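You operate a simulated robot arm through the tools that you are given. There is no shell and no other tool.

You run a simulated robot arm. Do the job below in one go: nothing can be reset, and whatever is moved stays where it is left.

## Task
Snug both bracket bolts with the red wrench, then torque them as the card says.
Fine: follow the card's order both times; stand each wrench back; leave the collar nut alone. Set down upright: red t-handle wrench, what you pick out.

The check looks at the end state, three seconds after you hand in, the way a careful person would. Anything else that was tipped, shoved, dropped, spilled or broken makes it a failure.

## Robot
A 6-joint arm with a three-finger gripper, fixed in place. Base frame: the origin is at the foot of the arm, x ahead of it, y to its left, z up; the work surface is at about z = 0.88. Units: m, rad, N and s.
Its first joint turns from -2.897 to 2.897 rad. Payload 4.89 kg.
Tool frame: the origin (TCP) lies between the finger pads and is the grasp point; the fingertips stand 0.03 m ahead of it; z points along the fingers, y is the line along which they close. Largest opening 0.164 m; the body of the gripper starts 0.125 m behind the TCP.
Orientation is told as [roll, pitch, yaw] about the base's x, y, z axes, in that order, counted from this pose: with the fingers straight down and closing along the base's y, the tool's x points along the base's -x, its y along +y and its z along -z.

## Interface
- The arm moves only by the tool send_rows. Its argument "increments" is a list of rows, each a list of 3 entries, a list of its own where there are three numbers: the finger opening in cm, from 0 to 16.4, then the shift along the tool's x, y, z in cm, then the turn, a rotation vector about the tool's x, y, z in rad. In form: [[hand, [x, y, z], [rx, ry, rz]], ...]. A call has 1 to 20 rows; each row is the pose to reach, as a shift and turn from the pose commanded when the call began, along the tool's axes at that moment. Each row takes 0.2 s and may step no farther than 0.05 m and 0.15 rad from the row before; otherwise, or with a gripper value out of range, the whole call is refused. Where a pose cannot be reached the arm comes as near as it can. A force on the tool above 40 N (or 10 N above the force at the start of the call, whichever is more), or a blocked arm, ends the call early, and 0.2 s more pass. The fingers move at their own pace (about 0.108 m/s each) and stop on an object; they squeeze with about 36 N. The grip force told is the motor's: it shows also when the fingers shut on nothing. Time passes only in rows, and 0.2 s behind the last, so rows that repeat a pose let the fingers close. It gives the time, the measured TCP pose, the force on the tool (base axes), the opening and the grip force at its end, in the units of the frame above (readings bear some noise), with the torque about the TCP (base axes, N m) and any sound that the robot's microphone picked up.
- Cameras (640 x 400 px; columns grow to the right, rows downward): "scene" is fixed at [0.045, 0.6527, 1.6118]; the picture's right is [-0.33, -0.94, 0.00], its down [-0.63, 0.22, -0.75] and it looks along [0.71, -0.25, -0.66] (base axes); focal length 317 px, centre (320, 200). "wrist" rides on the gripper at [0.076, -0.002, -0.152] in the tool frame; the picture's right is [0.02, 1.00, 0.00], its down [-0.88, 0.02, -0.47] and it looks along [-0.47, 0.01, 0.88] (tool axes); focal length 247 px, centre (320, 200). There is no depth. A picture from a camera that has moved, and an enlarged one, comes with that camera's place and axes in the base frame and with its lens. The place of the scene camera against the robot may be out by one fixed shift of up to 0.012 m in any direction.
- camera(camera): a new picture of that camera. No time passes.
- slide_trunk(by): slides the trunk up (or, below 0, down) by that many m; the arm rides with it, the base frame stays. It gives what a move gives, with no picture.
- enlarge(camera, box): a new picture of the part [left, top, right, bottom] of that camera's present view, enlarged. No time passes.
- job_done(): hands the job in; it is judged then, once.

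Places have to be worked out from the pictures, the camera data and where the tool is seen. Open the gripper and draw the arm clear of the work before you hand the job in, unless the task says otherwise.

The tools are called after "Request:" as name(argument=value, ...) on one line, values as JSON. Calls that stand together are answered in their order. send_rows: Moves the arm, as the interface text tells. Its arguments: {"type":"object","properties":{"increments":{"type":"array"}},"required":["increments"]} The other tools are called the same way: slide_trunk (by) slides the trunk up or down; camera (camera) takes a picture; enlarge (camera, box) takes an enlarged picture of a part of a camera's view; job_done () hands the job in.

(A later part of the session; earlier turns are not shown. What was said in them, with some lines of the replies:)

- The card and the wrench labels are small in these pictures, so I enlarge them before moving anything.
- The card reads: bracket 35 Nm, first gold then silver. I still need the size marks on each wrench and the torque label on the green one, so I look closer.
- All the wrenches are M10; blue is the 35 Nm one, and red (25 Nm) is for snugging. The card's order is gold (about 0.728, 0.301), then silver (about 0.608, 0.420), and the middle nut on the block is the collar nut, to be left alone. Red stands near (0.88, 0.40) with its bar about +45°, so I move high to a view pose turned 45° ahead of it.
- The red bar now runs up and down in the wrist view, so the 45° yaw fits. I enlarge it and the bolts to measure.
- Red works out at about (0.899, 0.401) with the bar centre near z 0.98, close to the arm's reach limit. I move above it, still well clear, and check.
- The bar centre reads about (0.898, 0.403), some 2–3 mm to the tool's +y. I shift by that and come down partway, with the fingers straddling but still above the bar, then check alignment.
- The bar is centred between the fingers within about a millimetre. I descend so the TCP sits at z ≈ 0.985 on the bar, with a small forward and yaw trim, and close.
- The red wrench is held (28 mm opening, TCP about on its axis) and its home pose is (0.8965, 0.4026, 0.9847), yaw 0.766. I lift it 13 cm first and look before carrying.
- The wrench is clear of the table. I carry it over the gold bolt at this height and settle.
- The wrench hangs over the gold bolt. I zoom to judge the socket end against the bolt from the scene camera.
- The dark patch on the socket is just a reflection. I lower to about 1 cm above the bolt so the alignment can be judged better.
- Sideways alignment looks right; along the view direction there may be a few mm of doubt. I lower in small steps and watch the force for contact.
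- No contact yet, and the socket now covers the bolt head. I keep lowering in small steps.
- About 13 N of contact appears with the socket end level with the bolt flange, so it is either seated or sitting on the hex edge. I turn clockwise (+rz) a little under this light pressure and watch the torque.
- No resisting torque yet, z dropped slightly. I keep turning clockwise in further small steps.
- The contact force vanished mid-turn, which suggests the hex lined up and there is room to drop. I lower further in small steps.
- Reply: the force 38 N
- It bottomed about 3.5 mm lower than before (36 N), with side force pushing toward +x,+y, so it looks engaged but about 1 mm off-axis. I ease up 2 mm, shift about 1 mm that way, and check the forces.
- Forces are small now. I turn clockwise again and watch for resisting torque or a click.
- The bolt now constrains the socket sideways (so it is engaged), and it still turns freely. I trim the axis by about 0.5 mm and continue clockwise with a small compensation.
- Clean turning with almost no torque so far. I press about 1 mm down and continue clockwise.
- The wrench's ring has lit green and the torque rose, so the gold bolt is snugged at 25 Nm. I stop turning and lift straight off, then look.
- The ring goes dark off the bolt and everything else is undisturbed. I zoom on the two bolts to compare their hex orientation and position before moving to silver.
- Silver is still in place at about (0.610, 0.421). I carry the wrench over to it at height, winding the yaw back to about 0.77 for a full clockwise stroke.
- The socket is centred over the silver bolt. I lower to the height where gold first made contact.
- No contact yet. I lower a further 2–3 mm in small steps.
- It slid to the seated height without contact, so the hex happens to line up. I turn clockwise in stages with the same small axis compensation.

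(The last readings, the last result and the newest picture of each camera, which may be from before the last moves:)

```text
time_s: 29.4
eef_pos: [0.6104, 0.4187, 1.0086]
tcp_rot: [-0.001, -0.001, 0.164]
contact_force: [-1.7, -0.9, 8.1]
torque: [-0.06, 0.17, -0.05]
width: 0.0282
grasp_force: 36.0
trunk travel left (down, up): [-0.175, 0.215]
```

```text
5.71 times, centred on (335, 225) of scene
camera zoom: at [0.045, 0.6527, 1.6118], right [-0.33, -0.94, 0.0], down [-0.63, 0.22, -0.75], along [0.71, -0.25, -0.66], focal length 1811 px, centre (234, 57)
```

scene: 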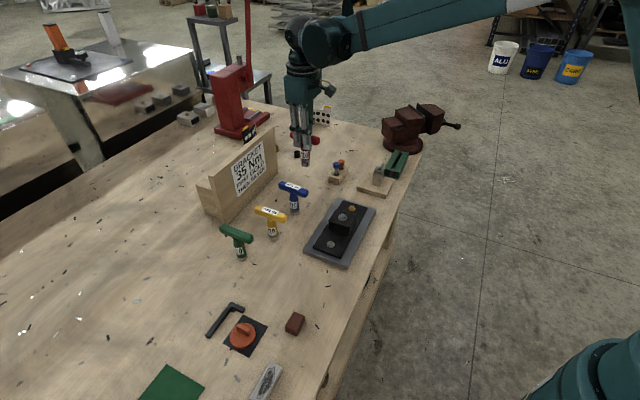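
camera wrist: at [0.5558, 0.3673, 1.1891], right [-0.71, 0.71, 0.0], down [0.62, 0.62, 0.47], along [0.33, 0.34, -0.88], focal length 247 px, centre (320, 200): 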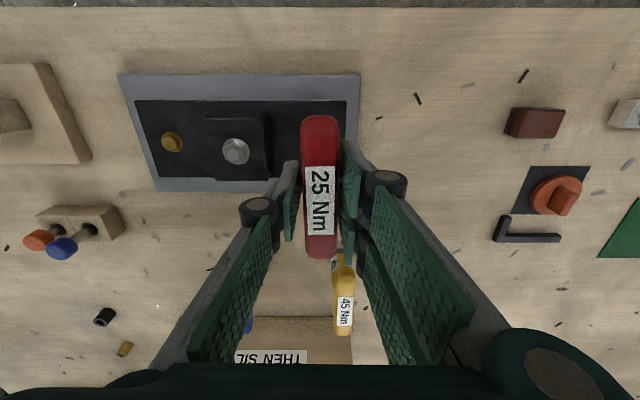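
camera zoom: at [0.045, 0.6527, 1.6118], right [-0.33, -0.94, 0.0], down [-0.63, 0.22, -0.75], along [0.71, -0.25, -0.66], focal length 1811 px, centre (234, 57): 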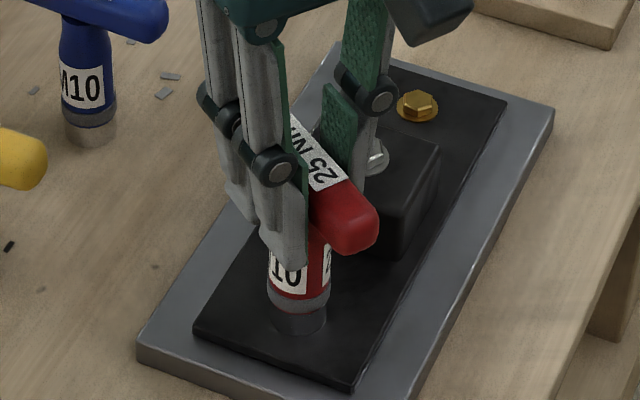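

Light contact, little torque, ring still dark. I continue clockwise.

Request:
send_rows(increments=[[0, [0.01, 0, 0], [0, 0, 0.1]], [0, [0.03, 0, 0], [0, 0, 0.2]], [0, [0.04, 0.01, 0], [0, 0, 0.3]], [0, [0.06, 0.01, 0], [0, 0, 0.4]], [0, [0.07, 0.02, 0], [0, 0, 0.5]], [0, [0.07, 0.02, 0], [0, 0, 0.5]]])

Request:
enlarge(camera="scene", box=[305, 190, 365, 260])

```text
time_s: 30.8
eef_pos: [0.6105, 0.419, 1.0075]
tcp_rot: [-0.001, 0.001, -0.337]
contact_force: [10.9, 4.4, 32.7]
torque: [0.08, -0.55, 0.07]
width: 0.0282
grasp_force: 35.8
trunk travel left (down, up): [-0.175, 0.215]
```

```text
5.71 times, centred on (335, 225) of scene
camera zoom: at [0.045, 0.6527, 1.6118], right [-0.33, -0.94, 0.0], down [-0.63, 0.22, -0.75], along [0.71, -0.25, -0.66], focal length 1811 px, centre (234, 57)
```

zoom: 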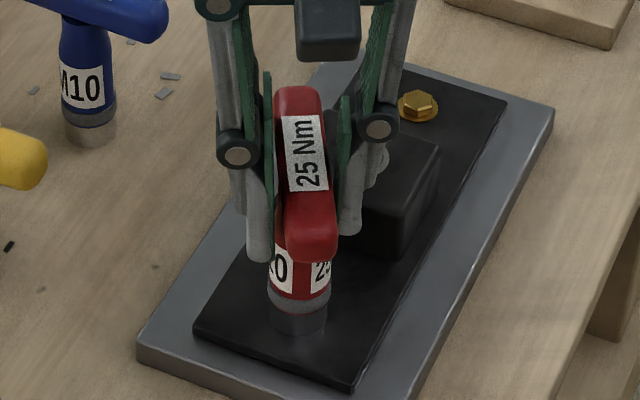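

The vertical force grew to 33 N because I'm about 1.5 mm lower than on gold. I ease up 1.5 mm and trim sideways along the reaction force.

Request:
send_rows(increments=[[0, [0, 0, -0.15], [0, 0, 0]], [0, [-0.05, 0.05, -0.15], [0, 0, 0]], [0, [-0.05, 0.05, -0.15], [0, 0, 0]]])

```text
time_s: 31.6
eef_pos: [0.6119, 0.4206, 1.0088]
tcp_rot: [0.002, 0.0, -0.335]
contact_force: [-0.5, 0.6, -2.6]
torque: [-0.01, 0.01, 0.02]
width: 0.0285
grasp_force: 36.1
trunk travel left (down, up): [-0.175, 0.215]
```

Forces are back to just the wrench's weight. I continue clockwise and watch the ring.

Request:
send_rows(increments=[[0, [0.01, 0, 0], [0, 0, 0.1]], [0, [0.03, 0, 0], [0, 0, 0.2]], [0, [0.04, 0.01, 0], [0, 0, 0.3]], [0, [0.06, 0.01, 0], [0, 0, 0.4]], [0, [0.07, 0.02, 0], [0, 0, 0.5]], [0, [0.07, 0.02, 0], [0, 0, 0.5]]])

Request:
enlarge(camera="scene", box=[305, 190, 365, 260])

```text
time_s: 33.0
eef_pos: [0.6105, 0.4195, 1.0083]
tcp_rot: [0.001, -0.001, -0.835]
contact_force: [0.2, 0.2, -2.8]
torque: [-0.01, 0.01, 0.01]
width: 0.028
grasp_force: 35.8
trunk travel left (down, up): [-0.175, 0.215]
```

```text
5.71 times, centred on (335, 225) of scene
camera zoom: at [0.045, 0.6527, 1.6118], right [-0.33, -0.94, 0.0], down [-0.63, 0.22, -0.75], along [0.71, -0.25, -0.66], focal length 1811 px, centre (234, 57)
```

zoom: 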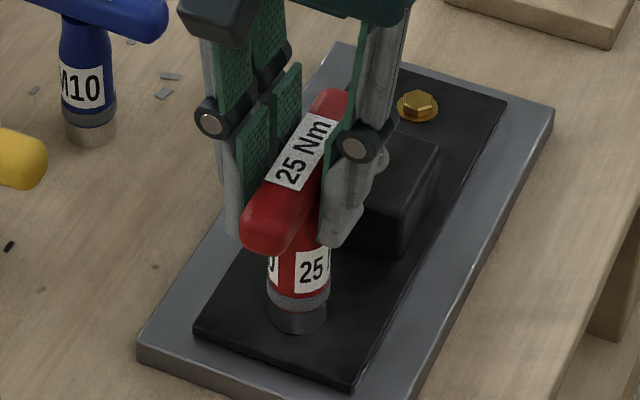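

Still free with the ring dark. I continue clockwise in a shorter stage.

Request:
send_rows(increments=[[0, [0.01, 0, 0], [0, 0, 0.08]], [0, [0.02, 0, 0], [0, 0, 0.16]], [0, [0.03, 0, 0], [0, 0, 0.24]], [0, [0.05, 0.01, 0], [0, 0, 0.32]], [0, [0.06, 0.01, 0], [0, 0, 0.4]], [0, [0.06, 0.01, 0], [0, 0, 0.4]]])

Request:
enlarge(camera="scene", box=[305, 190, 365, 260])

```text
time_s: 34.4
eef_pos: [0.6107, 0.4222, 1.011]
tcp_rot: [0.001, 0.0, -1.236]
contact_force: [-0.8, 0.6, -3.2]
torque: [0.01, -0.02, 0.17]
width: 0.0282
grasp_force: 35.9
trunk travel left (down, up): [-0.175, 0.215]
```

```text
5.71 times, centred on (335, 225) of scene
camera zoom: at [0.045, 0.6527, 1.6118], right [-0.33, -0.94, 0.0], down [-0.63, 0.22, -0.75], along [0.71, -0.25, -0.66], focal length 1811 px, centre (234, 57)
```

zoom: 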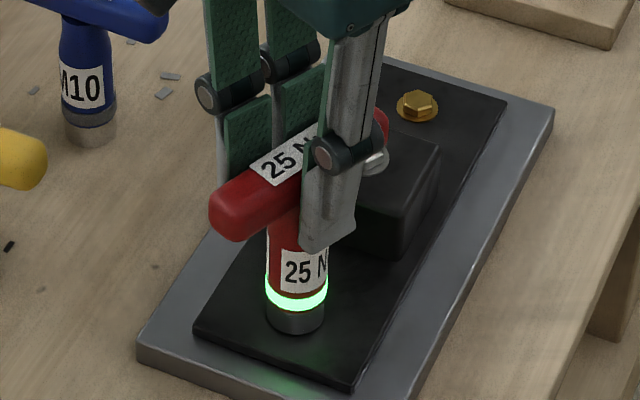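

Green ring and the same torque rise: silver is snugged at 25 Nm. I lift straight off and carry the red wrench back above its home spot.

Request:
send_rows(increments=[[0, [0, 0, -0.8], [0, 0, 0]], [0, [0, 0, -3], [0, 0, 0]], [0, [0, 0, -7], [0, 0, 0]], [0, [0, 0, -11.5], [0, 0, 0]], [0, [-0.8, 1.9, -11.5], [0, 0, -0.143]], [0, [-1.6, 3.8, -11.5], [0, 0, -0.286]], [0, [-2.4, 5.7, -11.5], [0, 0, -0.429]], [0, [-3.2, 7.6, -11.5], [0, 0, -0.572]], [0, [-4, 9.5, -11.5], [0, 0, -0.715]], [0, [-4.8, 11.4, -11.5], [0, 0, -0.858]], [0, [-5.6, 13.3, -11.5], [0, 0, -1.0]], [0, [-6.4, 15.2, -11.5], [0, 0, -1.143]], [0, [-7.2, 17.1, -11.5], [0, 0, -1.286]], [0, [-8, 19, -11.5], [0, 0, -1.429]], [0, [-8.8, 20.9, -11.5], [0, 0, -1.572]], [0, [-9.6, 22.8, -11.5], [0, 0, -1.715]], [0, [-10.4, 24.7, -11.5], [0, 0, -1.858]], [0, [-11.17, 26.53, -11.5], [0, 0, -2.0]], [0, [-11.17, 26.53, -11.5], [0, 0, -2.0]]])

Request:
camera(camera="scene")

Request:
camera(camera="wrist")

```text
time_s: 38.4
eef_pos: [0.8989, 0.4019, 1.1258]
tcp_rot: [0.0, 0.0, 0.767]
contact_force: [0.0, 0.2, -2.3]
torque: [-0.02, 0.03, -0.01]
width: 0.0281
grasp_force: 35.5
trunk travel left (down, up): [-0.175, 0.215]
```

```text
taken
```

scene: 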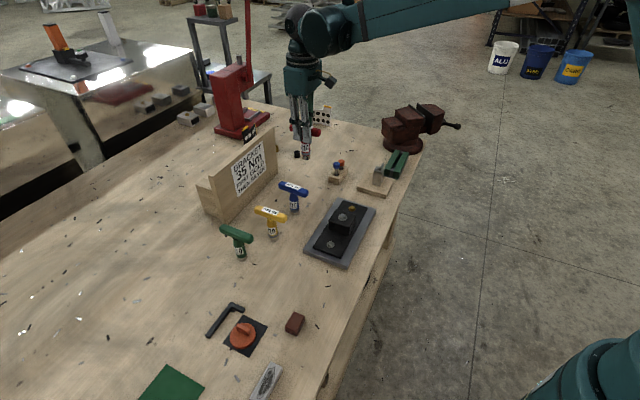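

```text
taken
camera wrist: at [0.8443, 0.3477, 1.2774], right [-0.71, 0.7, 0.0], down [0.62, 0.62, 0.47], along [0.33, 0.34, -0.88], focal length 247 px, centre (320, 200)
```

wrist: 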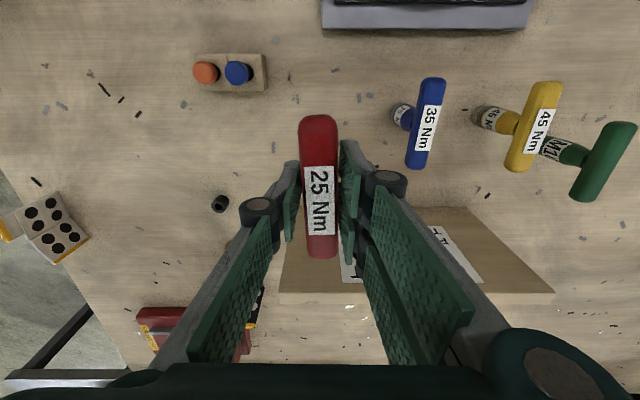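

The red wrench is back over its spot with clear table below. I lower to just above the table height, then feel for contact.

Request:
send_rows(increments=[[0, [0, 0, 4], [0, 0, 0]], [0, [0, 0, 8], [0, 0, 0]], [0, [0, 0, 11.5], [0, 0, 0]], [0, [0, 0, 13], [0, 0, 0]], [0, [0, 0, 13.7], [0, 0, 0]], [0, [0, 0, 13.9], [0, 0, 0]], [0, [0, 0, 13.9], [0, 0, 0]]])

Request:
enlarge(camera="scene", box=[260, 130, 350, 210])

```text
time_s: 40.0
eef_pos: [0.8978, 0.4035, 0.9854]
tcp_rot: [0.0, 0.0, 0.768]
contact_force: [-0.4, 0.8, -2.9]
torque: [-0.01, -0.03, -0.03]
width: 0.0281
grasp_force: 36.2
trunk travel left (down, up): [-0.175, 0.215]
```

```text
5.00 times, centred on (305, 170) of scene
camera zoom: at [0.045, 0.6527, 1.6118], right [-0.33, -0.94, 0.0], down [-0.63, 0.22, -0.75], along [0.71, -0.25, -0.66], focal length 1585 px, centre (395, 350)
```

zoom: 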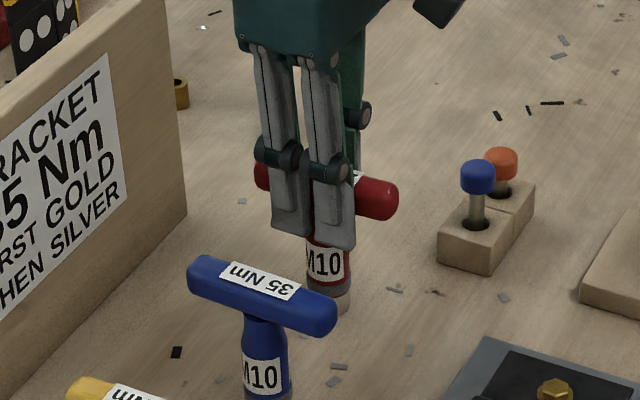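

Not touching yet (only the wrench's weight shows). I go down in half-millimetre steps.

Request:
send_rows(increments=[[0, [0, 0, 0.05], [0, 0, 0]], [0, [0, 0, 0.1], [0, 0, 0]], [0, [0, 0, 0.15], [0, 0, 0]], [0, [0, 0, 0.15], [0, 0, 0]]])

```text
time_s: 41.0
eef_pos: [0.8968, 0.4027, 0.9831]
tcp_rot: [0.0, 0.0, 0.766]
contact_force: [0.2, -0.8, -3.3]
torque: [0.02, 0.02, 0.03]
width: 0.0282
grasp_force: 35.7
trunk travel left (down, up): [-0.175, 0.215]
```

Still hanging; the wrench probably slid up a little in the grip while pressing. I continue down gently.

Request:
send_rows(increments=[[0, [0, 0, 0.06], [0, 0, 0]], [0, [0, 0, 0.12], [0, 0, 0]], [0, [0, 0, 0.18], [0, 0, 0]], [0, [0, 0, 0.18], [0, 0, 0]]])

```text
time_s: 42.0
eef_pos: [0.8972, 0.4048, 0.9818]
tcp_rot: [0.0, -0.001, 0.766]
contact_force: [0.3, -0.4, 7.4]
torque: [-0.22, -0.04, 0.02]
width: 0.0283
grasp_force: 36.3
trunk travel left (down, up): [-0.175, 0.215]
```

It now stands on the table with about 10 N. I open the fingers, then draw straight up.

Request:
send_rows(increments=[[3.5, [0, 0, 0], [0, 0, 0]], [5, [0, 0, 0], [0, 0, 0]], [7, [0, 0, 0], [0, 0, 0]], [7, [0, 0, 0], [0, 0, 0]], [7, [0, 0, -3], [0, 0, 0]], [7, [0, 0, -7], [0, 0, 0]], [7, [0, 0, -11.5], [0, 0, 0]], [7, [0, 0, -11.5], [0, 0, 0]]])

Request:
enlarge(camera="scene", box=[260, 130, 350, 210])

Request:
camera(camera="wrist")

```text
time_s: 43.8
eef_pos: [0.8972, 0.4026, 1.0957]
tcp_rot: [-0.001, 0.0, 0.767]
contact_force: [-1.0, 0.5, 0.9]
torque: [0.06, -0.09, 0.02]
width: 0.0701
grasp_force: 0.0
trunk travel left (down, up): [-0.175, 0.215]
```

```text
5.00 times, centred on (305, 170) of scene
camera zoom: at [0.045, 0.6527, 1.6118], right [-0.33, -0.94, 0.0], down [-0.63, 0.22, -0.75], along [0.71, -0.25, -0.66], focal length 1585 px, centre (395, 350)
```

zoom: 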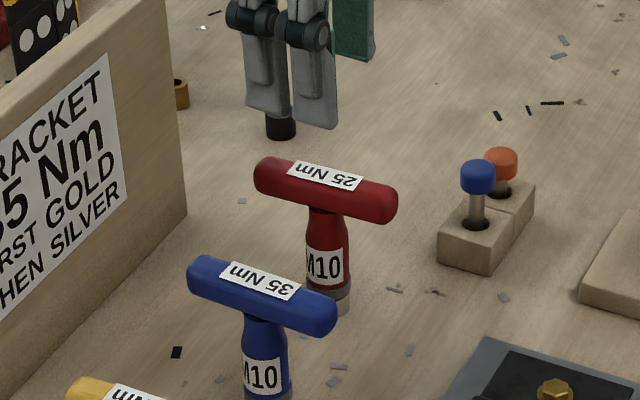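

```text
taken
camera wrist: at [0.8413, 0.3489, 1.2474], right [-0.71, 0.71, 0.0], down [0.62, 0.62, 0.47], along [0.33, 0.34, -0.88], focal length 247 px, centre (320, 200)
```

wrist: 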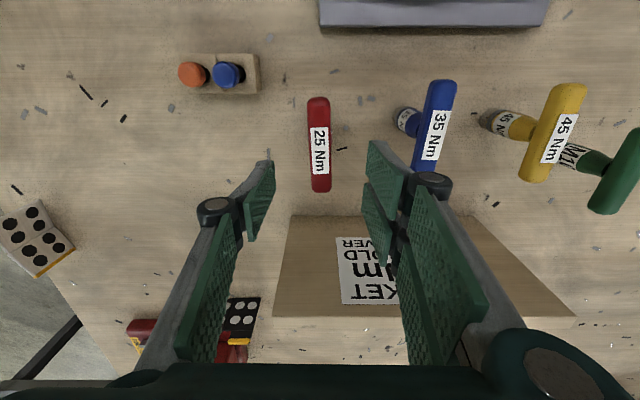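

Red stands upright back at its spot. The blue 35 Nm wrench is at about (0.803, 0.481), so I move over it at this height and look.

Request:
send_rows(increments=[[7, [0.5, 4, 0], [0, 0, 0]], [7, [1, 8, 0], [0, 0, 0]], [7, [1.4, 12.1, 0], [0, 0, 0]], [7, [1.4, 12.1, 2], [0, 0, 0]], [7, [1.4, 12.1, 4], [0, 0, 0]], [7, [1.4, 12.1, 4], [0, 0, 0]]])

Request:
enlarge(camera="wrist", box=[220, 60, 420, 260])

Request:
enlarge(camera="scene", box=[250, 130, 340, 220])

```text
time_s: 45.2
eef_pos: [0.8031, 0.4812, 1.059]
tcp_rot: [-0.001, 0.0, 0.766]
contact_force: [-0.4, -0.3, -1.1]
torque: [-0.04, 0.0, 0.02]
width: 0.07
grasp_force: 0.1
trunk travel left (down, up): [-0.175, 0.215]
```

```text
2.00 times, centred on (320, 160) of wrist
camera zoom: at [0.7473, 0.427, 1.2102], right [-0.71, 0.71, 0.0], down [0.62, 0.62, 0.47], along [0.33, 0.33, -0.88], focal length 494 px, centre (320, 280)
```

zoom: 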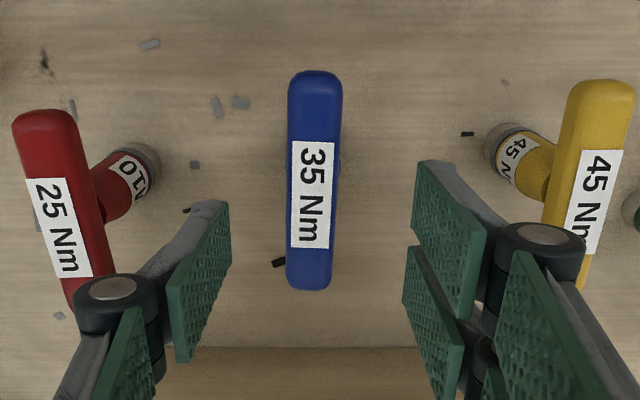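

```text
4.44 times, centred on (295, 175) of scene
camera zoom: at [0.045, 0.6527, 1.6118], right [-0.33, -0.94, 0.0], down [-0.63, 0.22, -0.75], along [0.71, -0.25, -0.66], focal length 1409 px, centre (431, 311)
```

zoom: 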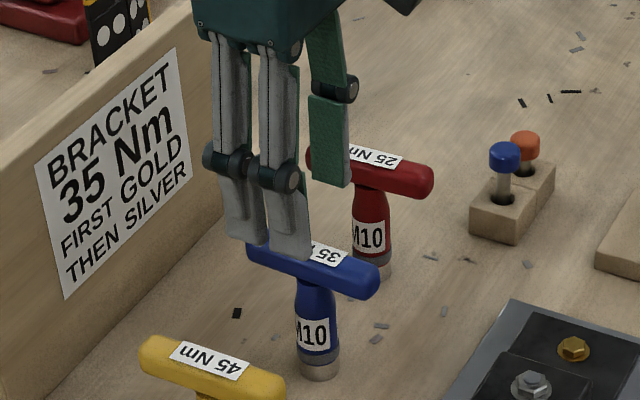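

The blue bar sits about 4 mm to the tool's −y and 3–4 mm toward +x of the tool. I trim, descend to z ≈ 0.9845 and grip.

Request:
send_rows(increments=[[7, [0.2, -0.2, 1], [0, 0, 0]], [7, [0.35, -0.4, 2.5], [0, 0, 0.01]], [7, [0.35, -0.4, 5], [0, 0, 0.01]], [7, [0.35, -0.4, 7.27], [0, 0, 0.01]], [7, [0.35, -0.4, 7.27], [0, 0, 0.01]], [4.5, [0.35, -0.4, 7.27], [0, 0, 0.01]], [3, [0.35, -0.4, 7.27], [0, 0, 0.01]], [1, [0.35, -0.4, 7.27], [0, 0, 0.01]], [0, [0.35, -0.4, 7.27], [0, 0, 0.01]], [0, [0.35, -0.4, 7.27], [0, 0, 0.01]]])

Request:
camera(camera="wrist")

Request:
enlarge(camera="scene", box=[250, 130, 340, 220])

```text
time_s: 47.4
eef_pos: [0.8031, 0.476, 0.9858]
tcp_rot: [-0.002, 0.0, 0.757]
contact_force: [1.3, 0.4, 0.6]
torque: [-0.04, -0.02, -0.03]
width: 0.0285
grasp_force: 36.4
trunk travel left (down, up): [-0.175, 0.215]
```

```text
taken
camera wrist: at [0.7467, 0.4225, 1.137], right [-0.7, 0.71, 0.0], down [0.63, 0.62, 0.47], along [0.34, 0.33, -0.88], focal length 247 px, centre (320, 200)
```

wrist: 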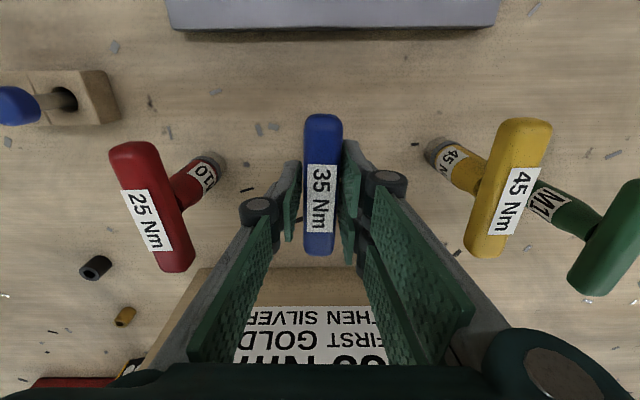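

```text
4.44 times, centred on (295, 175) of scene
camera zoom: at [0.045, 0.6527, 1.6118], right [-0.33, -0.94, 0.0], down [-0.63, 0.22, -0.75], along [0.71, -0.25, -0.66], focal length 1409 px, centre (431, 311)
```

zoom: 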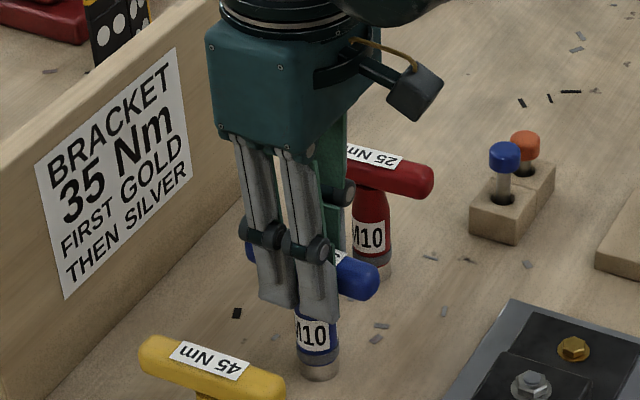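

Blue is held; home pose is (0.8033, 0.4759, 0.9845), yaw 0.756. I lift it straight up and carry it over the gold bolt, which from the red engagement lies at about TCP (0.732, 0.300); its hex should match a yaw of about 0.74.

Request:
send_rows(increments=[[0, [0, 0, -1], [0, 0, 0]], [0, [0, 0, -5], [0, 0, 0]], [0, [0, 0, -9.5], [0, 0, 0]], [0, [0, 0, -13], [0, 0, 0]], [0, [3.5, -1.6, -13], [0, 0, 0.01]], [0, [7, -3.2, -13], [0, 0, 0.015]], [0, [10.5, -4.8, -13], [0, 0, 0.015]], [0, [14, -6.4, -13], [0, 0, 0.015]], [0, [17.25, -7.87, -13], [0, 0, 0.015]], [0, [17.25, -7.87, -9], [0, 0, 0.015]], [0, [17.25, -7.87, -6], [0, 0, 0.015]], [0, [17.25, -7.87, -5], [0, 0, 0.015]], [0, [17.25, -7.87, -5], [0, 0, 0.015]]])

Request:
enlarge(camera="scene", box=[325, 170, 375, 220])

Request:
camera(camera="wrist")

```text
time_s: 50.2
eef_pos: [0.7319, 0.299, 1.0328]
tcp_rot: [0.0, -0.001, 0.74]
contact_force: [-0.3, 0.3, -2.9]
torque: [-0.01, 0.07, 0.02]
width: 0.0282
grasp_force: 36.1
trunk travel left (down, up): [-0.175, 0.215]
```

```text
8.00 times, centred on (350, 195) of scene
camera zoom: at [0.045, 0.6527, 1.6118], right [-0.33, -0.94, 0.0], down [-0.63, 0.22, -0.75], along [0.71, -0.25, -0.66], focal length 2536 px, centre (80, 240)
```

zoom: 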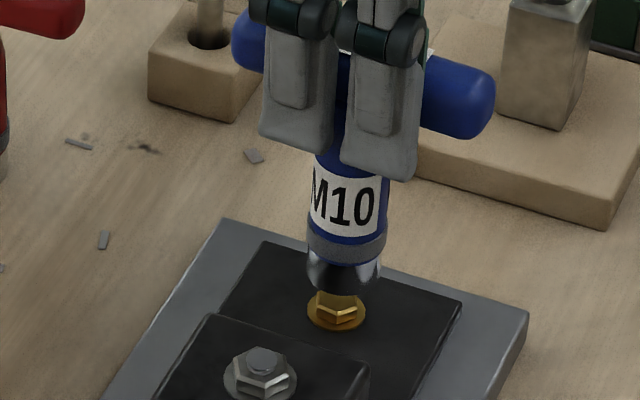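

```text
taken
camera wrist: at [0.6757, 0.2458, 1.1849], right [-0.69, 0.72, 0.0], down [0.64, 0.61, 0.47], along [0.34, 0.33, -0.88], focal length 247 px, centre (320, 200)
```

wrist: 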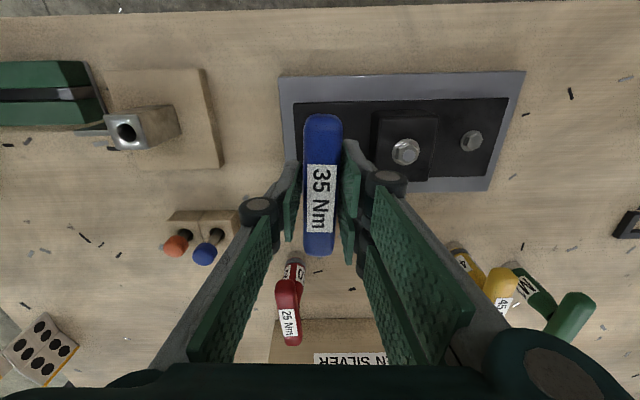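

The blue socket looks about 1.5 mm to the picture's right of the bolt. I trim by that amount and lower to just above the contact height.

Request:
send_rows(increments=[[0, [-0.13, 0.07, 0.6], [0, 0, 0]], [0, [-0.13, 0.07, 1.3], [0, 0, 0]], [0, [-0.13, 0.07, 1.9], [0, 0, 0]], [0, [-0.13, 0.07, 2.2], [0, 0, 0]], [0, [-0.13, 0.07, 2.2], [0, 0, 0]]])

Request:
enlarge(camera="scene", box=[325, 170, 375, 220])

```text
time_s: 51.4
eef_pos: [0.7314, 0.3009, 1.0106]
tcp_rot: [0.001, 0.001, 0.74]
contact_force: [-0.4, 0.3, -3.7]
torque: [-0.03, -0.01, 0.01]
width: 0.0285
grasp_force: 35.8
trunk travel left (down, up): [-0.175, 0.215]
```

```text
8.00 times, centred on (350, 195) of scene
camera zoom: at [0.045, 0.6527, 1.6118], right [-0.33, -0.94, 0.0], down [-0.63, 0.22, -0.75], along [0.71, -0.25, -0.66], focal length 2536 px, centre (80, 240)
```

zoom: 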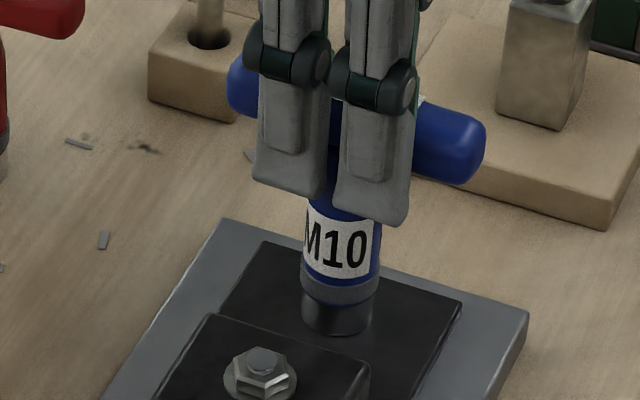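

No contact, socket centred. I lower a few more millimetres carefully.

Request:
send_rows(increments=[[0, [0, 0, 0.15], [0, 0, 0]], [0, [0, 0, 0.3], [0, 0, 0]], [0, [0, 0, 0.3], [0, 0, 0]]])

```text
time_s: 52.2
eef_pos: [0.7316, 0.2994, 1.0095]
tcp_rot: [0.0, -0.001, 0.74]
contact_force: [10.9, 2.2, 37.1]
torque: [0.11, -0.47, 0.03]
width: 0.0287
grasp_force: 36.0
trunk travel left (down, up): [-0.175, 0.215]
```

Firm contact at the seated height. I ease up 1.5 mm and read again.

Request:
send_rows(increments=[[0, [0, 0, -0.15], [0, 0, 0]], [0, [-0.04, 0, -0.15], [0, 0, 0]], [0, [-0.04, 0, -0.15], [0, 0, 0]]])

Request:
enlarge(camera="scene", box=[325, 170, 375, 220])

```text
time_s: 53.0
eef_pos: [0.7305, 0.2997, 1.0099]
tcp_rot: [0.0, 0.0, 0.74]
contact_force: [-1.0, -1.2, 1.3]
torque: [-0.09, 0.21, 0.03]
width: 0.0283
grasp_force: 36.0
trunk travel left (down, up): [-0.175, 0.215]
```

```text
8.00 times, centred on (350, 195) of scene
camera zoom: at [0.045, 0.6527, 1.6118], right [-0.33, -0.94, 0.0], down [-0.63, 0.22, -0.75], along [0.71, -0.25, -0.66], focal length 2536 px, centre (80, 240)
```

zoom: 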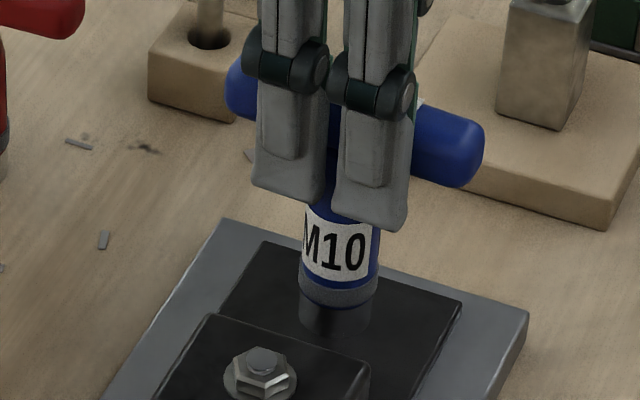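

Seated with light forces. I turn clockwise in small steps, watching torque and the ring closely, since the bolt is already snug.

Request:
send_rows(increments=[[0, [0, 0, 0], [0, 0, 0.06]], [0, [0.01, 0, 0], [0, 0, 0.12]], [0, [0.02, 0, 0], [0, 0, 0.18]], [0, [0.02, 0, 0], [0, 0, 0.18]]])

Request:
enlarge(camera="scene", box=[325, 170, 375, 220])

```text
time_s: 54.0
eef_pos: [0.732, 0.2993, 1.011]
tcp_rot: [0.0, -0.001, 0.562]
contact_force: [-0.3, -0.2, -2.8]
torque: [-0.03, 0.01, 0.18]
width: 0.0283
grasp_force: 36.0
trunk travel left (down, up): [-0.175, 0.215]
```

```text
8.00 times, centred on (350, 195) of scene
camera zoom: at [0.045, 0.6527, 1.6118], right [-0.33, -0.94, 0.0], down [-0.63, 0.22, -0.75], along [0.71, -0.25, -0.66], focal length 2536 px, centre (80, 240)
```

zoom: 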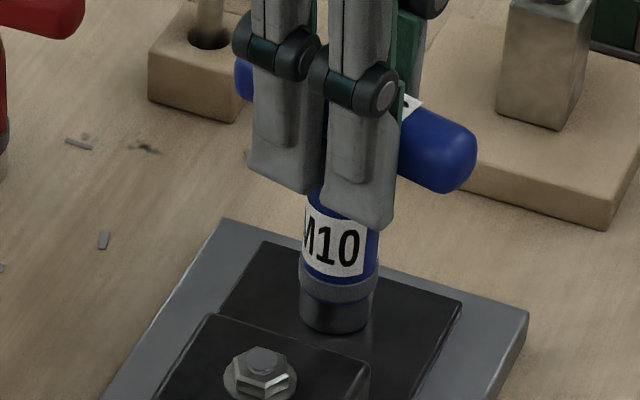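

Torque is already 0.18 N·m but the ring is still dark, so 35 Nm isn't reached. I continue in small steps.

Request:
send_rows(increments=[[0, [0.01, 0, 0], [0, 0, 0.05]], [0, [0.01, 0, 0], [0, 0, 0.1]], [0, [0.01, 0, 0], [0, 0, 0.1]]])

Request:
enlarge(camera="scene", box=[325, 170, 375, 220])

```text
time_s: 54.8
eef_pos: [0.7318, 0.2997, 1.0117]
tcp_rot: [-0.001, 0.001, 0.461]
contact_force: [-0.4, -0.3, -2.6]
torque: [-0.01, 0.02, 0.2]
width: 0.0285
grasp_force: 35.7
trunk travel left (down, up): [-0.175, 0.215]
```

```text
8.00 times, centred on (350, 195) of scene
camera zoom: at [0.045, 0.6527, 1.6118], right [-0.33, -0.94, 0.0], down [-0.63, 0.22, -0.75], along [0.71, -0.25, -0.66], focal length 2536 px, centre (80, 240)
```

zoom: 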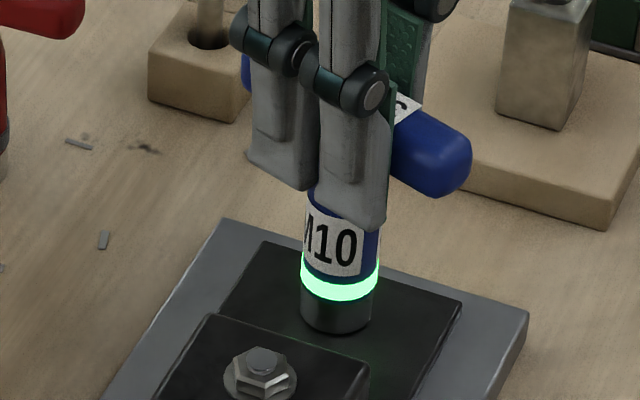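

Green ring on blue: gold is torqued to 35 Nm. I lift straight off and carry it over the silver bolt, turned to yaw ≈ 0.86 to match that hex.

Request:
send_rows(increments=[[0, [0, 0, -0.8], [0, 0, 0]], [0, [0, 0, -3], [0, 0, 0]], [0, [0, 0, -8], [0, 0, 0]], [0, [1.1, 3.2, -8.5], [0, 0, -0.1]], [0, [2.2, 6.4, -8.5], [0, 0, -0.2]], [0, [3.3, 9.7, -8.5], [0, 0, -0.3]], [0, [4.4, 13, -8.5], [0, 0, -0.397]], [0, [5.45, 16.19, -8.5], [0, 0, -0.397]], [0, [5.45, 16.19, -8.5], [0, 0, -0.397]], [0, [5.45, 16.19, -5], [0, 0, -0.397]], [0, [5.45, 16.19, -2.5], [0, 0, -0.397]], [0, [5.45, 16.19, -2.5], [0, 0, -0.397]]])

Request:
enlarge(camera="scene", box=[305, 190, 365, 260])

Request:
camera(camera="scene")

```text
time_s: 57.4
eef_pos: [0.6126, 0.423, 1.0368]
tcp_rot: [-0.002, 0.001, 0.857]
contact_force: [0.9, -0.6, -2.8]
torque: [-0.06, 0.05, -0.03]
width: 0.0283
grasp_force: 35.7
trunk travel left (down, up): [-0.175, 0.215]
```

```text
5.71 times, centred on (335, 225) of scene
camera zoom: at [0.045, 0.6527, 1.6118], right [-0.33, -0.94, 0.0], down [-0.63, 0.22, -0.75], along [0.71, -0.25, -0.66], focal length 1811 px, centre (234, 57)
```

zoom: 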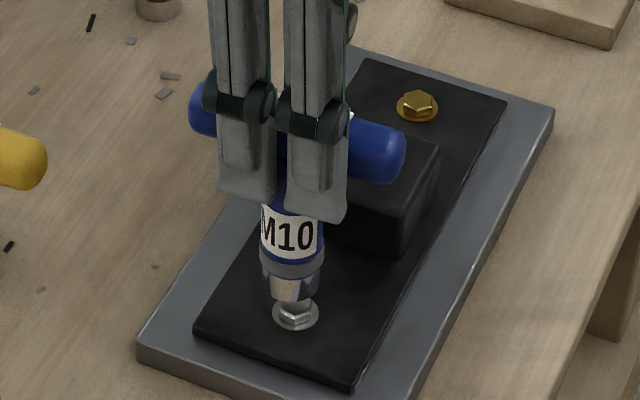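

```text
taken
```

scene: 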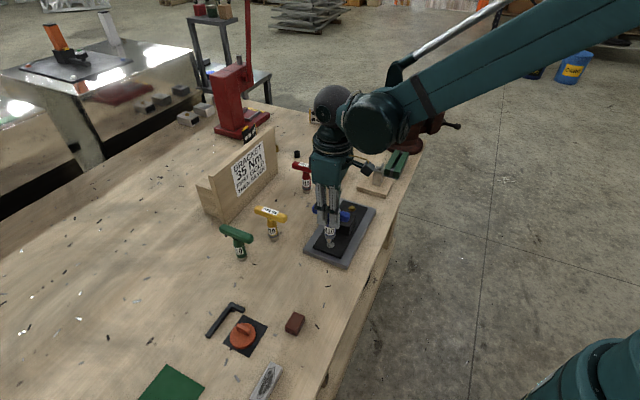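

The blue socket is about 2 mm to the picture's left of silver. I trim by about 1.5 mm and lower near contact height.

Request:
send_rows(increments=[[0, [0.14, -0.07, 0.5], [0, 0, 0]], [0, [0.14, -0.07, 1.2], [0, 0, 0]], [0, [0.14, -0.07, 1.8], [0, 0, 0]], [0, [0.14, -0.07, 2.3], [0, 0, 0]], [0, [0.14, -0.07, 2.3], [0, 0, 0]]])

Request:
enlarge(camera="scene", box=[305, 190, 365, 260])

```text
time_s: 58.6
eef_pos: [0.6111, 0.4197, 1.0131]
tcp_rot: [-0.001, 0.0, 0.856]
contact_force: [-1.2, 0.3, -3.6]
torque: [-0.05, 0.02, 0.02]
width: 0.0282
grasp_force: 36.1
trunk travel left (down, up): [-0.175, 0.215]
```

```text
5.71 times, centred on (335, 225) of scene
camera zoom: at [0.045, 0.6527, 1.6118], right [-0.33, -0.94, 0.0], down [-0.63, 0.22, -0.75], along [0.71, -0.25, -0.66], focal length 1811 px, centre (234, 57)
```

zoom: 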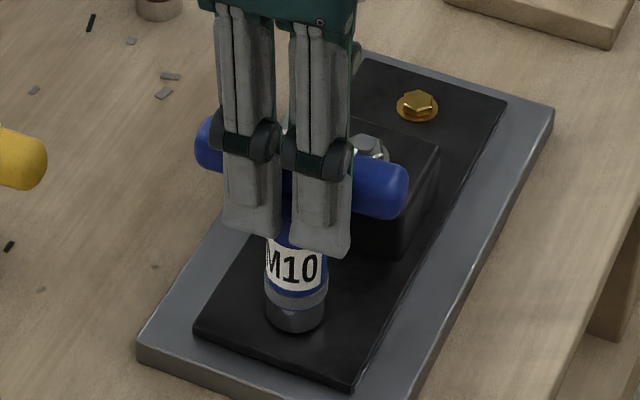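

Now centred on the bolt, no contact. I lower the last millimetres.

Request:
send_rows(increments=[[0, [0, 0, 0.1], [0, 0, 0]], [0, [0, 0, 0.2], [0, 0, 0]], [0, [0, 0, 0.2], [0, 0, 0]]])

```text
time_s: 59.4
eef_pos: [0.6111, 0.4204, 1.011]
tcp_rot: [-0.001, -0.001, 0.857]
contact_force: [-0.1, 0.4, -2.9]
torque: [-0.02, 0.0, 0.02]
width: 0.0284
grasp_force: 35.8
trunk travel left (down, up): [-0.175, 0.215]
```

It is at the depth that worked on gold, with no contact force. I turn clockwise in small steps.

Request:
send_rows(increments=[[0, [0, 0, 0.03], [0, 0, 0.06]], [0, [0.01, 0, 0.03], [0, 0, 0.12]], [0, [0.02, 0, 0.03], [0, 0, 0.18]], [0, [0.02, 0, 0.03], [0, 0, 0.18]]])

Request:
enlarge(camera="scene", box=[305, 190, 365, 260])

```text
time_s: 60.4
eef_pos: [0.6103, 0.421, 1.0116]
tcp_rot: [-0.001, 0.0, 0.678]
contact_force: [0.1, 0.0, -2.9]
torque: [-0.04, 0.01, 0.2]
width: 0.0284
grasp_force: 35.4
trunk travel left (down, up): [-0.175, 0.215]
```

```text
5.71 times, centred on (335, 225) of scene
camera zoom: at [0.045, 0.6527, 1.6118], right [-0.33, -0.94, 0.0], down [-0.63, 0.22, -0.75], along [0.71, -0.25, -0.66], focal length 1811 px, centre (234, 57)
```

zoom: 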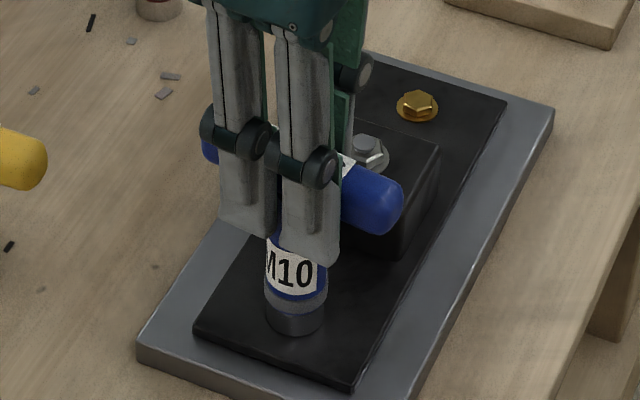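

Torque is building (0.20) and the ring is still dark, as it was on gold at this point. I turn a little more.

Request:
send_rows(increments=[[0, [0.01, 0, 0], [0, 0, 0.05]], [0, [0.01, 0, 0], [0, 0, 0.1]], [0, [0.01, 0, 0], [0, 0, 0.1]]])

Request:
enlarge(camera="scene", box=[305, 190, 365, 260])

```text
time_s: 61.2
eef_pos: [0.6108, 0.4217, 1.0103]
tcp_rot: [-0.001, -0.001, 0.578]
contact_force: [0.0, 0.0, -2.6]
torque: [-0.06, 0.0, 0.23]
width: 0.0284
grasp_force: 35.7
trunk travel left (down, up): [-0.175, 0.215]
```

```text
5.71 times, centred on (335, 225) of scene
camera zoom: at [0.045, 0.6527, 1.6118], right [-0.33, -0.94, 0.0], down [-0.63, 0.22, -0.75], along [0.71, -0.25, -0.66], focal length 1811 px, centre (234, 57)
```

zoom: 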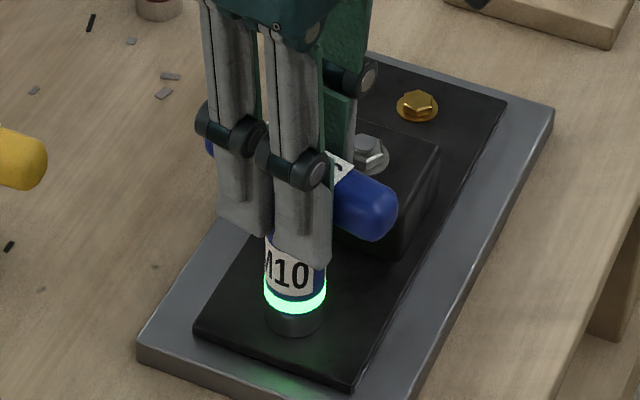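

Green on silver too: both bolts are torqued in order. I lift straight off and carry blue back above its home spot.

Request:
send_rows(increments=[[0, [0, 0, -0.8], [0, 0, 0]], [0, [0, 0, -3], [0, 0, 0]], [0, [0, 0, -7.5], [0, 0, 0]], [0, [0, 0, -12], [0, 0, 0]], [0, [-3.8, -1.2, -12], [0, 0, -0.05]], [0, [-7.6, -2.4, -12], [0, 0, -0.1]], [0, [-11.4, -3.5, -12], [0, 0, -0.15]], [0, [-15.2, -4.7, -12], [0, 0, -0.178]], [0, [-19.13, -5.88, -12], [0, 0, -0.178]], [0, [-19.13, -5.88, -12], [0, 0, -0.178]]])

Request:
camera(camera="wrist")

Request:
camera(camera="scene")

```text
time_s: 63.4
eef_pos: [0.8003, 0.4778, 1.1291]
tcp_rot: [-0.001, 0.001, 0.755]
contact_force: [0.2, 0.4, -3.9]
torque: [-0.07, 0.09, 0.0]
width: 0.0283
grasp_force: 35.7
trunk travel left (down, up): [-0.175, 0.215]
```

```text
taken
camera wrist: at [0.7459, 0.4234, 1.2809], right [-0.7, 0.71, 0.0], down [0.63, 0.62, 0.47], along [0.34, 0.33, -0.88], focal length 247 px, centre (320, 200)
```

wrist: 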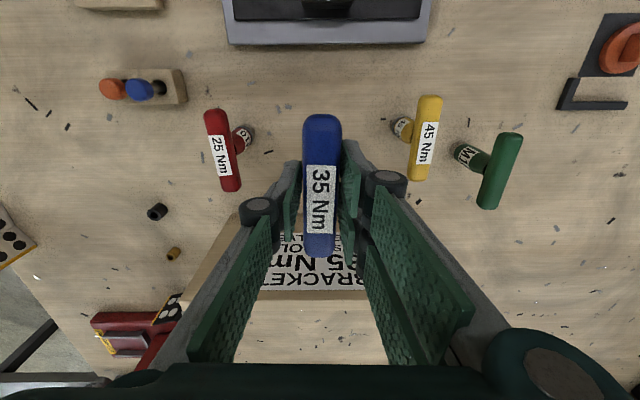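

```text
taken
```

scene: 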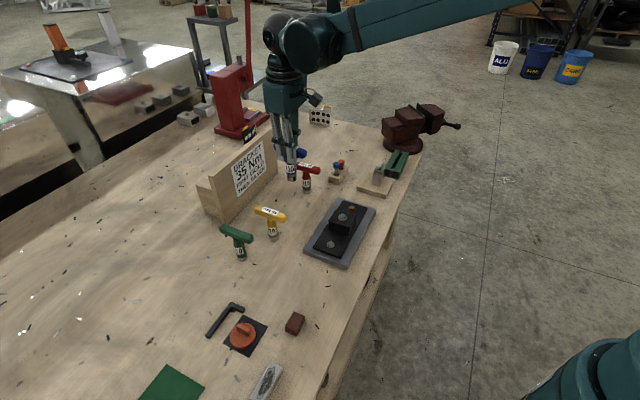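

Blue is over its free spot between red and yellow. I lower to just above the table height.

Request:
send_rows(increments=[[0, [0, 0, 4], [0, 0, 0]], [0, [0, 0, 8], [0, 0, 0]], [0, [0, 0, 11.5], [0, 0, 0]], [0, [0, 0, 13.3], [0, 0, 0]], [0, [0, 0, 14.2], [0, 0, 0]], [0, [0, 0, 14.5], [0, 0, 0]], [0, [0, 0, 14.5], [0, 0, 0]]])

```text
time_s: 65.0
eef_pos: [0.802, 0.4759, 0.9853]
tcp_rot: [-0.001, -0.001, 0.755]
contact_force: [-0.4, -0.5, -3.4]
torque: [0.01, 0.0, -0.05]
width: 0.0282
grasp_force: 36.4
trunk travel left (down, up): [-0.175, 0.215]
```

Still hanging freely. I go down in half-millimetre steps.

Request:
send_rows(increments=[[0, [0, 0, 0.05], [0, 0, 0]], [0, [0, 0, 0.1], [0, 0, 0]], [0, [0, 0, 0.15], [0, 0, 0]], [0, [0, 0, 0.15], [0, 0, 0]]])

```text
time_s: 66.0
eef_pos: [0.8025, 0.4758, 0.9849]
tcp_rot: [0.0, 0.001, 0.755]
contact_force: [1.0, 0.2, -2.8]
torque: [0.0, 0.01, 0.01]
width: 0.0281
grasp_force: 36.2
trunk travel left (down, up): [-0.175, 0.215]
```

No contact yet at about 0.984. I continue gently.

Request:
send_rows(increments=[[0, [0, 0, 0.05], [0, 0, 0]], [0, [0, 0, 0.1], [0, 0, 0]], [0, [0, 0, 0.1], [0, 0, 0]]])

```text
time_s: 66.8
eef_pos: [0.8018, 0.4765, 0.9836]
tcp_rot: [0.0, -0.001, 0.757]
contact_force: [1.7, -4.9, 12.8]
torque: [-0.51, 0.01, 0.1]
width: 0.0284
grasp_force: 36.3
trunk travel left (down, up): [-0.175, 0.215]
```

It's standing on the table now (about 16 N). I open the fingers and draw straight up.

Request:
send_rows(increments=[[3.5, [0, 0, -0.03], [0, 0, 0]], [5, [0, 0, -0.03], [0, 0, 0]], [7, [0, 0, -0.03], [0, 0, 0]], [7, [0, 0, -0.03], [0, 0, 0]], [7, [0, 0, -3], [0, 0, 0]], [7, [0, 0, -7], [0, 0, 0]], [7, [0, 0, -11.5], [0, 0, 0]], [7, [0, 0, -15], [0, 0, 0]], [7, [0, 0, -15], [0, 0, 0]]])

Request:
camera(camera="wrist")

Request:
enlarge(camera="scene", box=[200, 120, 390, 275])

```text
time_s: 68.8
eef_pos: [0.8021, 0.4752, 1.1354]
tcp_rot: [0.0, 0.0, 0.755]
contact_force: [0.0, -0.4, 0.2]
torque: [0.06, -0.04, 0.02]
width: 0.0699
grasp_force: 0.0
trunk travel left (down, up): [-0.175, 0.215]
```

```text
taken
camera wrist: at [0.7456, 0.4215, 1.2871], right [-0.7, 0.71, 0.0], down [0.63, 0.62, 0.47], along [0.34, 0.33, -0.88], focal length 247 px, centre (320, 200)
```

wrist: 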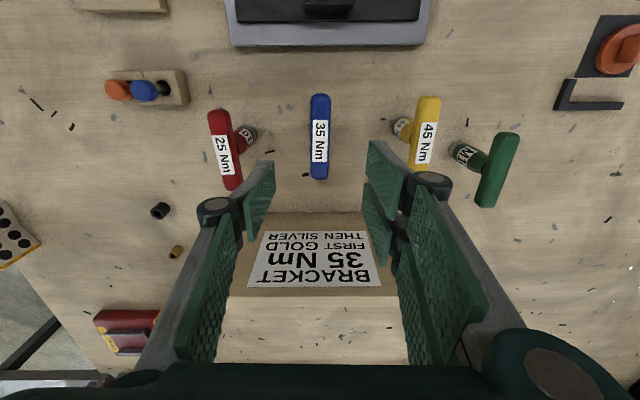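

```text
2.58 times, centred on (295, 198) of scene
camera zoom: at [0.045, 0.6527, 1.6118], right [-0.33, -0.94, 0.0], down [-0.63, 0.22, -0.75], along [0.71, -0.25, -0.66], focal length 818 px, centre (384, 206)
```

zoom: 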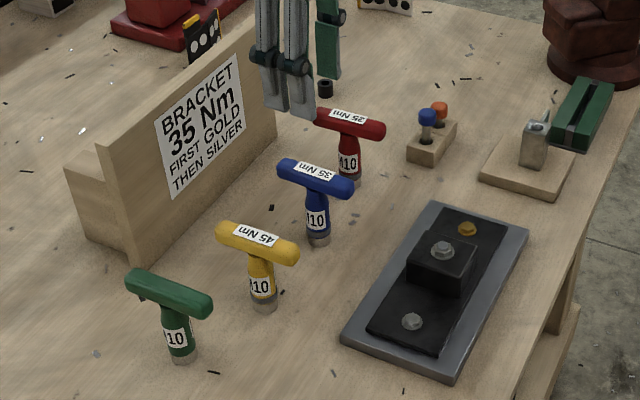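

Both wrenches stand upright in their places, the fixture and other things are undisturbed. I draw the arm back and up, clear of the work.

Request:
send_rows(increments=[[8, [0, 0, -4], [0, 0, 0]], [8, [4, 2.3, -5], [0, 0, 0.1]], [8, [8, 4.6, -5], [0, 0, 0.2]], [8, [12, 6.9, -5], [0, 0, 0.3]], [8, [16, 9.2, -5], [0, 0, 0.4]], [8, [20, 11.5, -5], [0, 0, 0.5]], [8, [24, 13.8, -5], [0, 0, 0.6]], [8, [26.6, 15.4, -5], [0, 0, 0.7]], [8, [26.6, 15.4, -5], [0, 0, 0.7]]])

Request:
camera(camera="scene")

Request:
camera(camera="wrist")

```text
time_s: 70.8
eef_pos: [0.5042, 0.4054, 1.1838]
tcp_rot: [0.001, -0.001, 0.057]
contact_force: [-0.1, 0.9, 0.3]
torque: [0.06, -0.09, -0.01]
width: 0.0805
grasp_force: 0.1
trunk travel left (down, up): [-0.175, 0.215]
```

```text
taken
```

scene: 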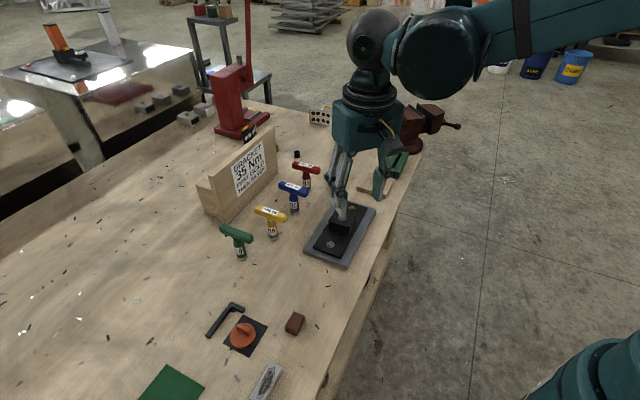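

```text
taken
camera wrist: at [0.4265, 0.3994, 1.336], right [-0.08, 1.0, 0.0], down [0.88, 0.07, 0.47], along [0.47, 0.04, -0.88], focal length 247 px, centre (320, 200)
```

wrist: 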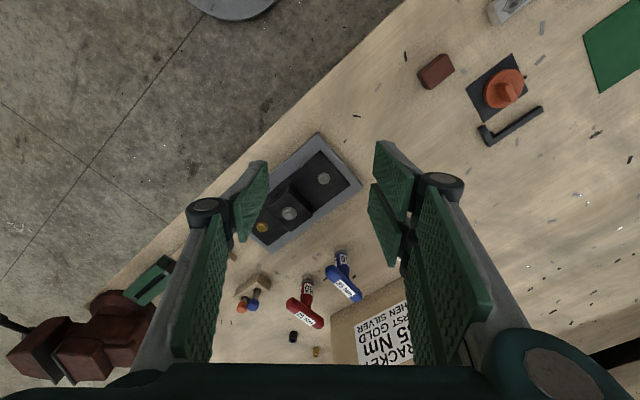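

The arm is clear at z 1.18 with the gripper open. Both wrenches stand upright in place and nothing else has moved, so I hand the job in.

Request:
job_done()

```text
The job is handed in.
```

Both bracket bolts are snugged with the red 25 Nm wrench and then torqued to the card's 35 Nm. For the second pass I picked the blue M10 wrench marked 35 Nm.

- **Order:** I did gold first, then silver, both times, as the card says.
- **Torque check:** the wrench's ring lit green on each bolt on each pass. I took that as the set torque being reached and stopped turning there. No sound was reported at any point.
- **Wrenches:** red and blue are both back upright in their own spots, within a few millimetres of where they stood.
- **Collar nut:** I did not touch it. Nothing else looked moved or tipped in the last pictures.

The gripper is open and the arm is drawn back clear of the work. The job is handed in; no verdict has come back.
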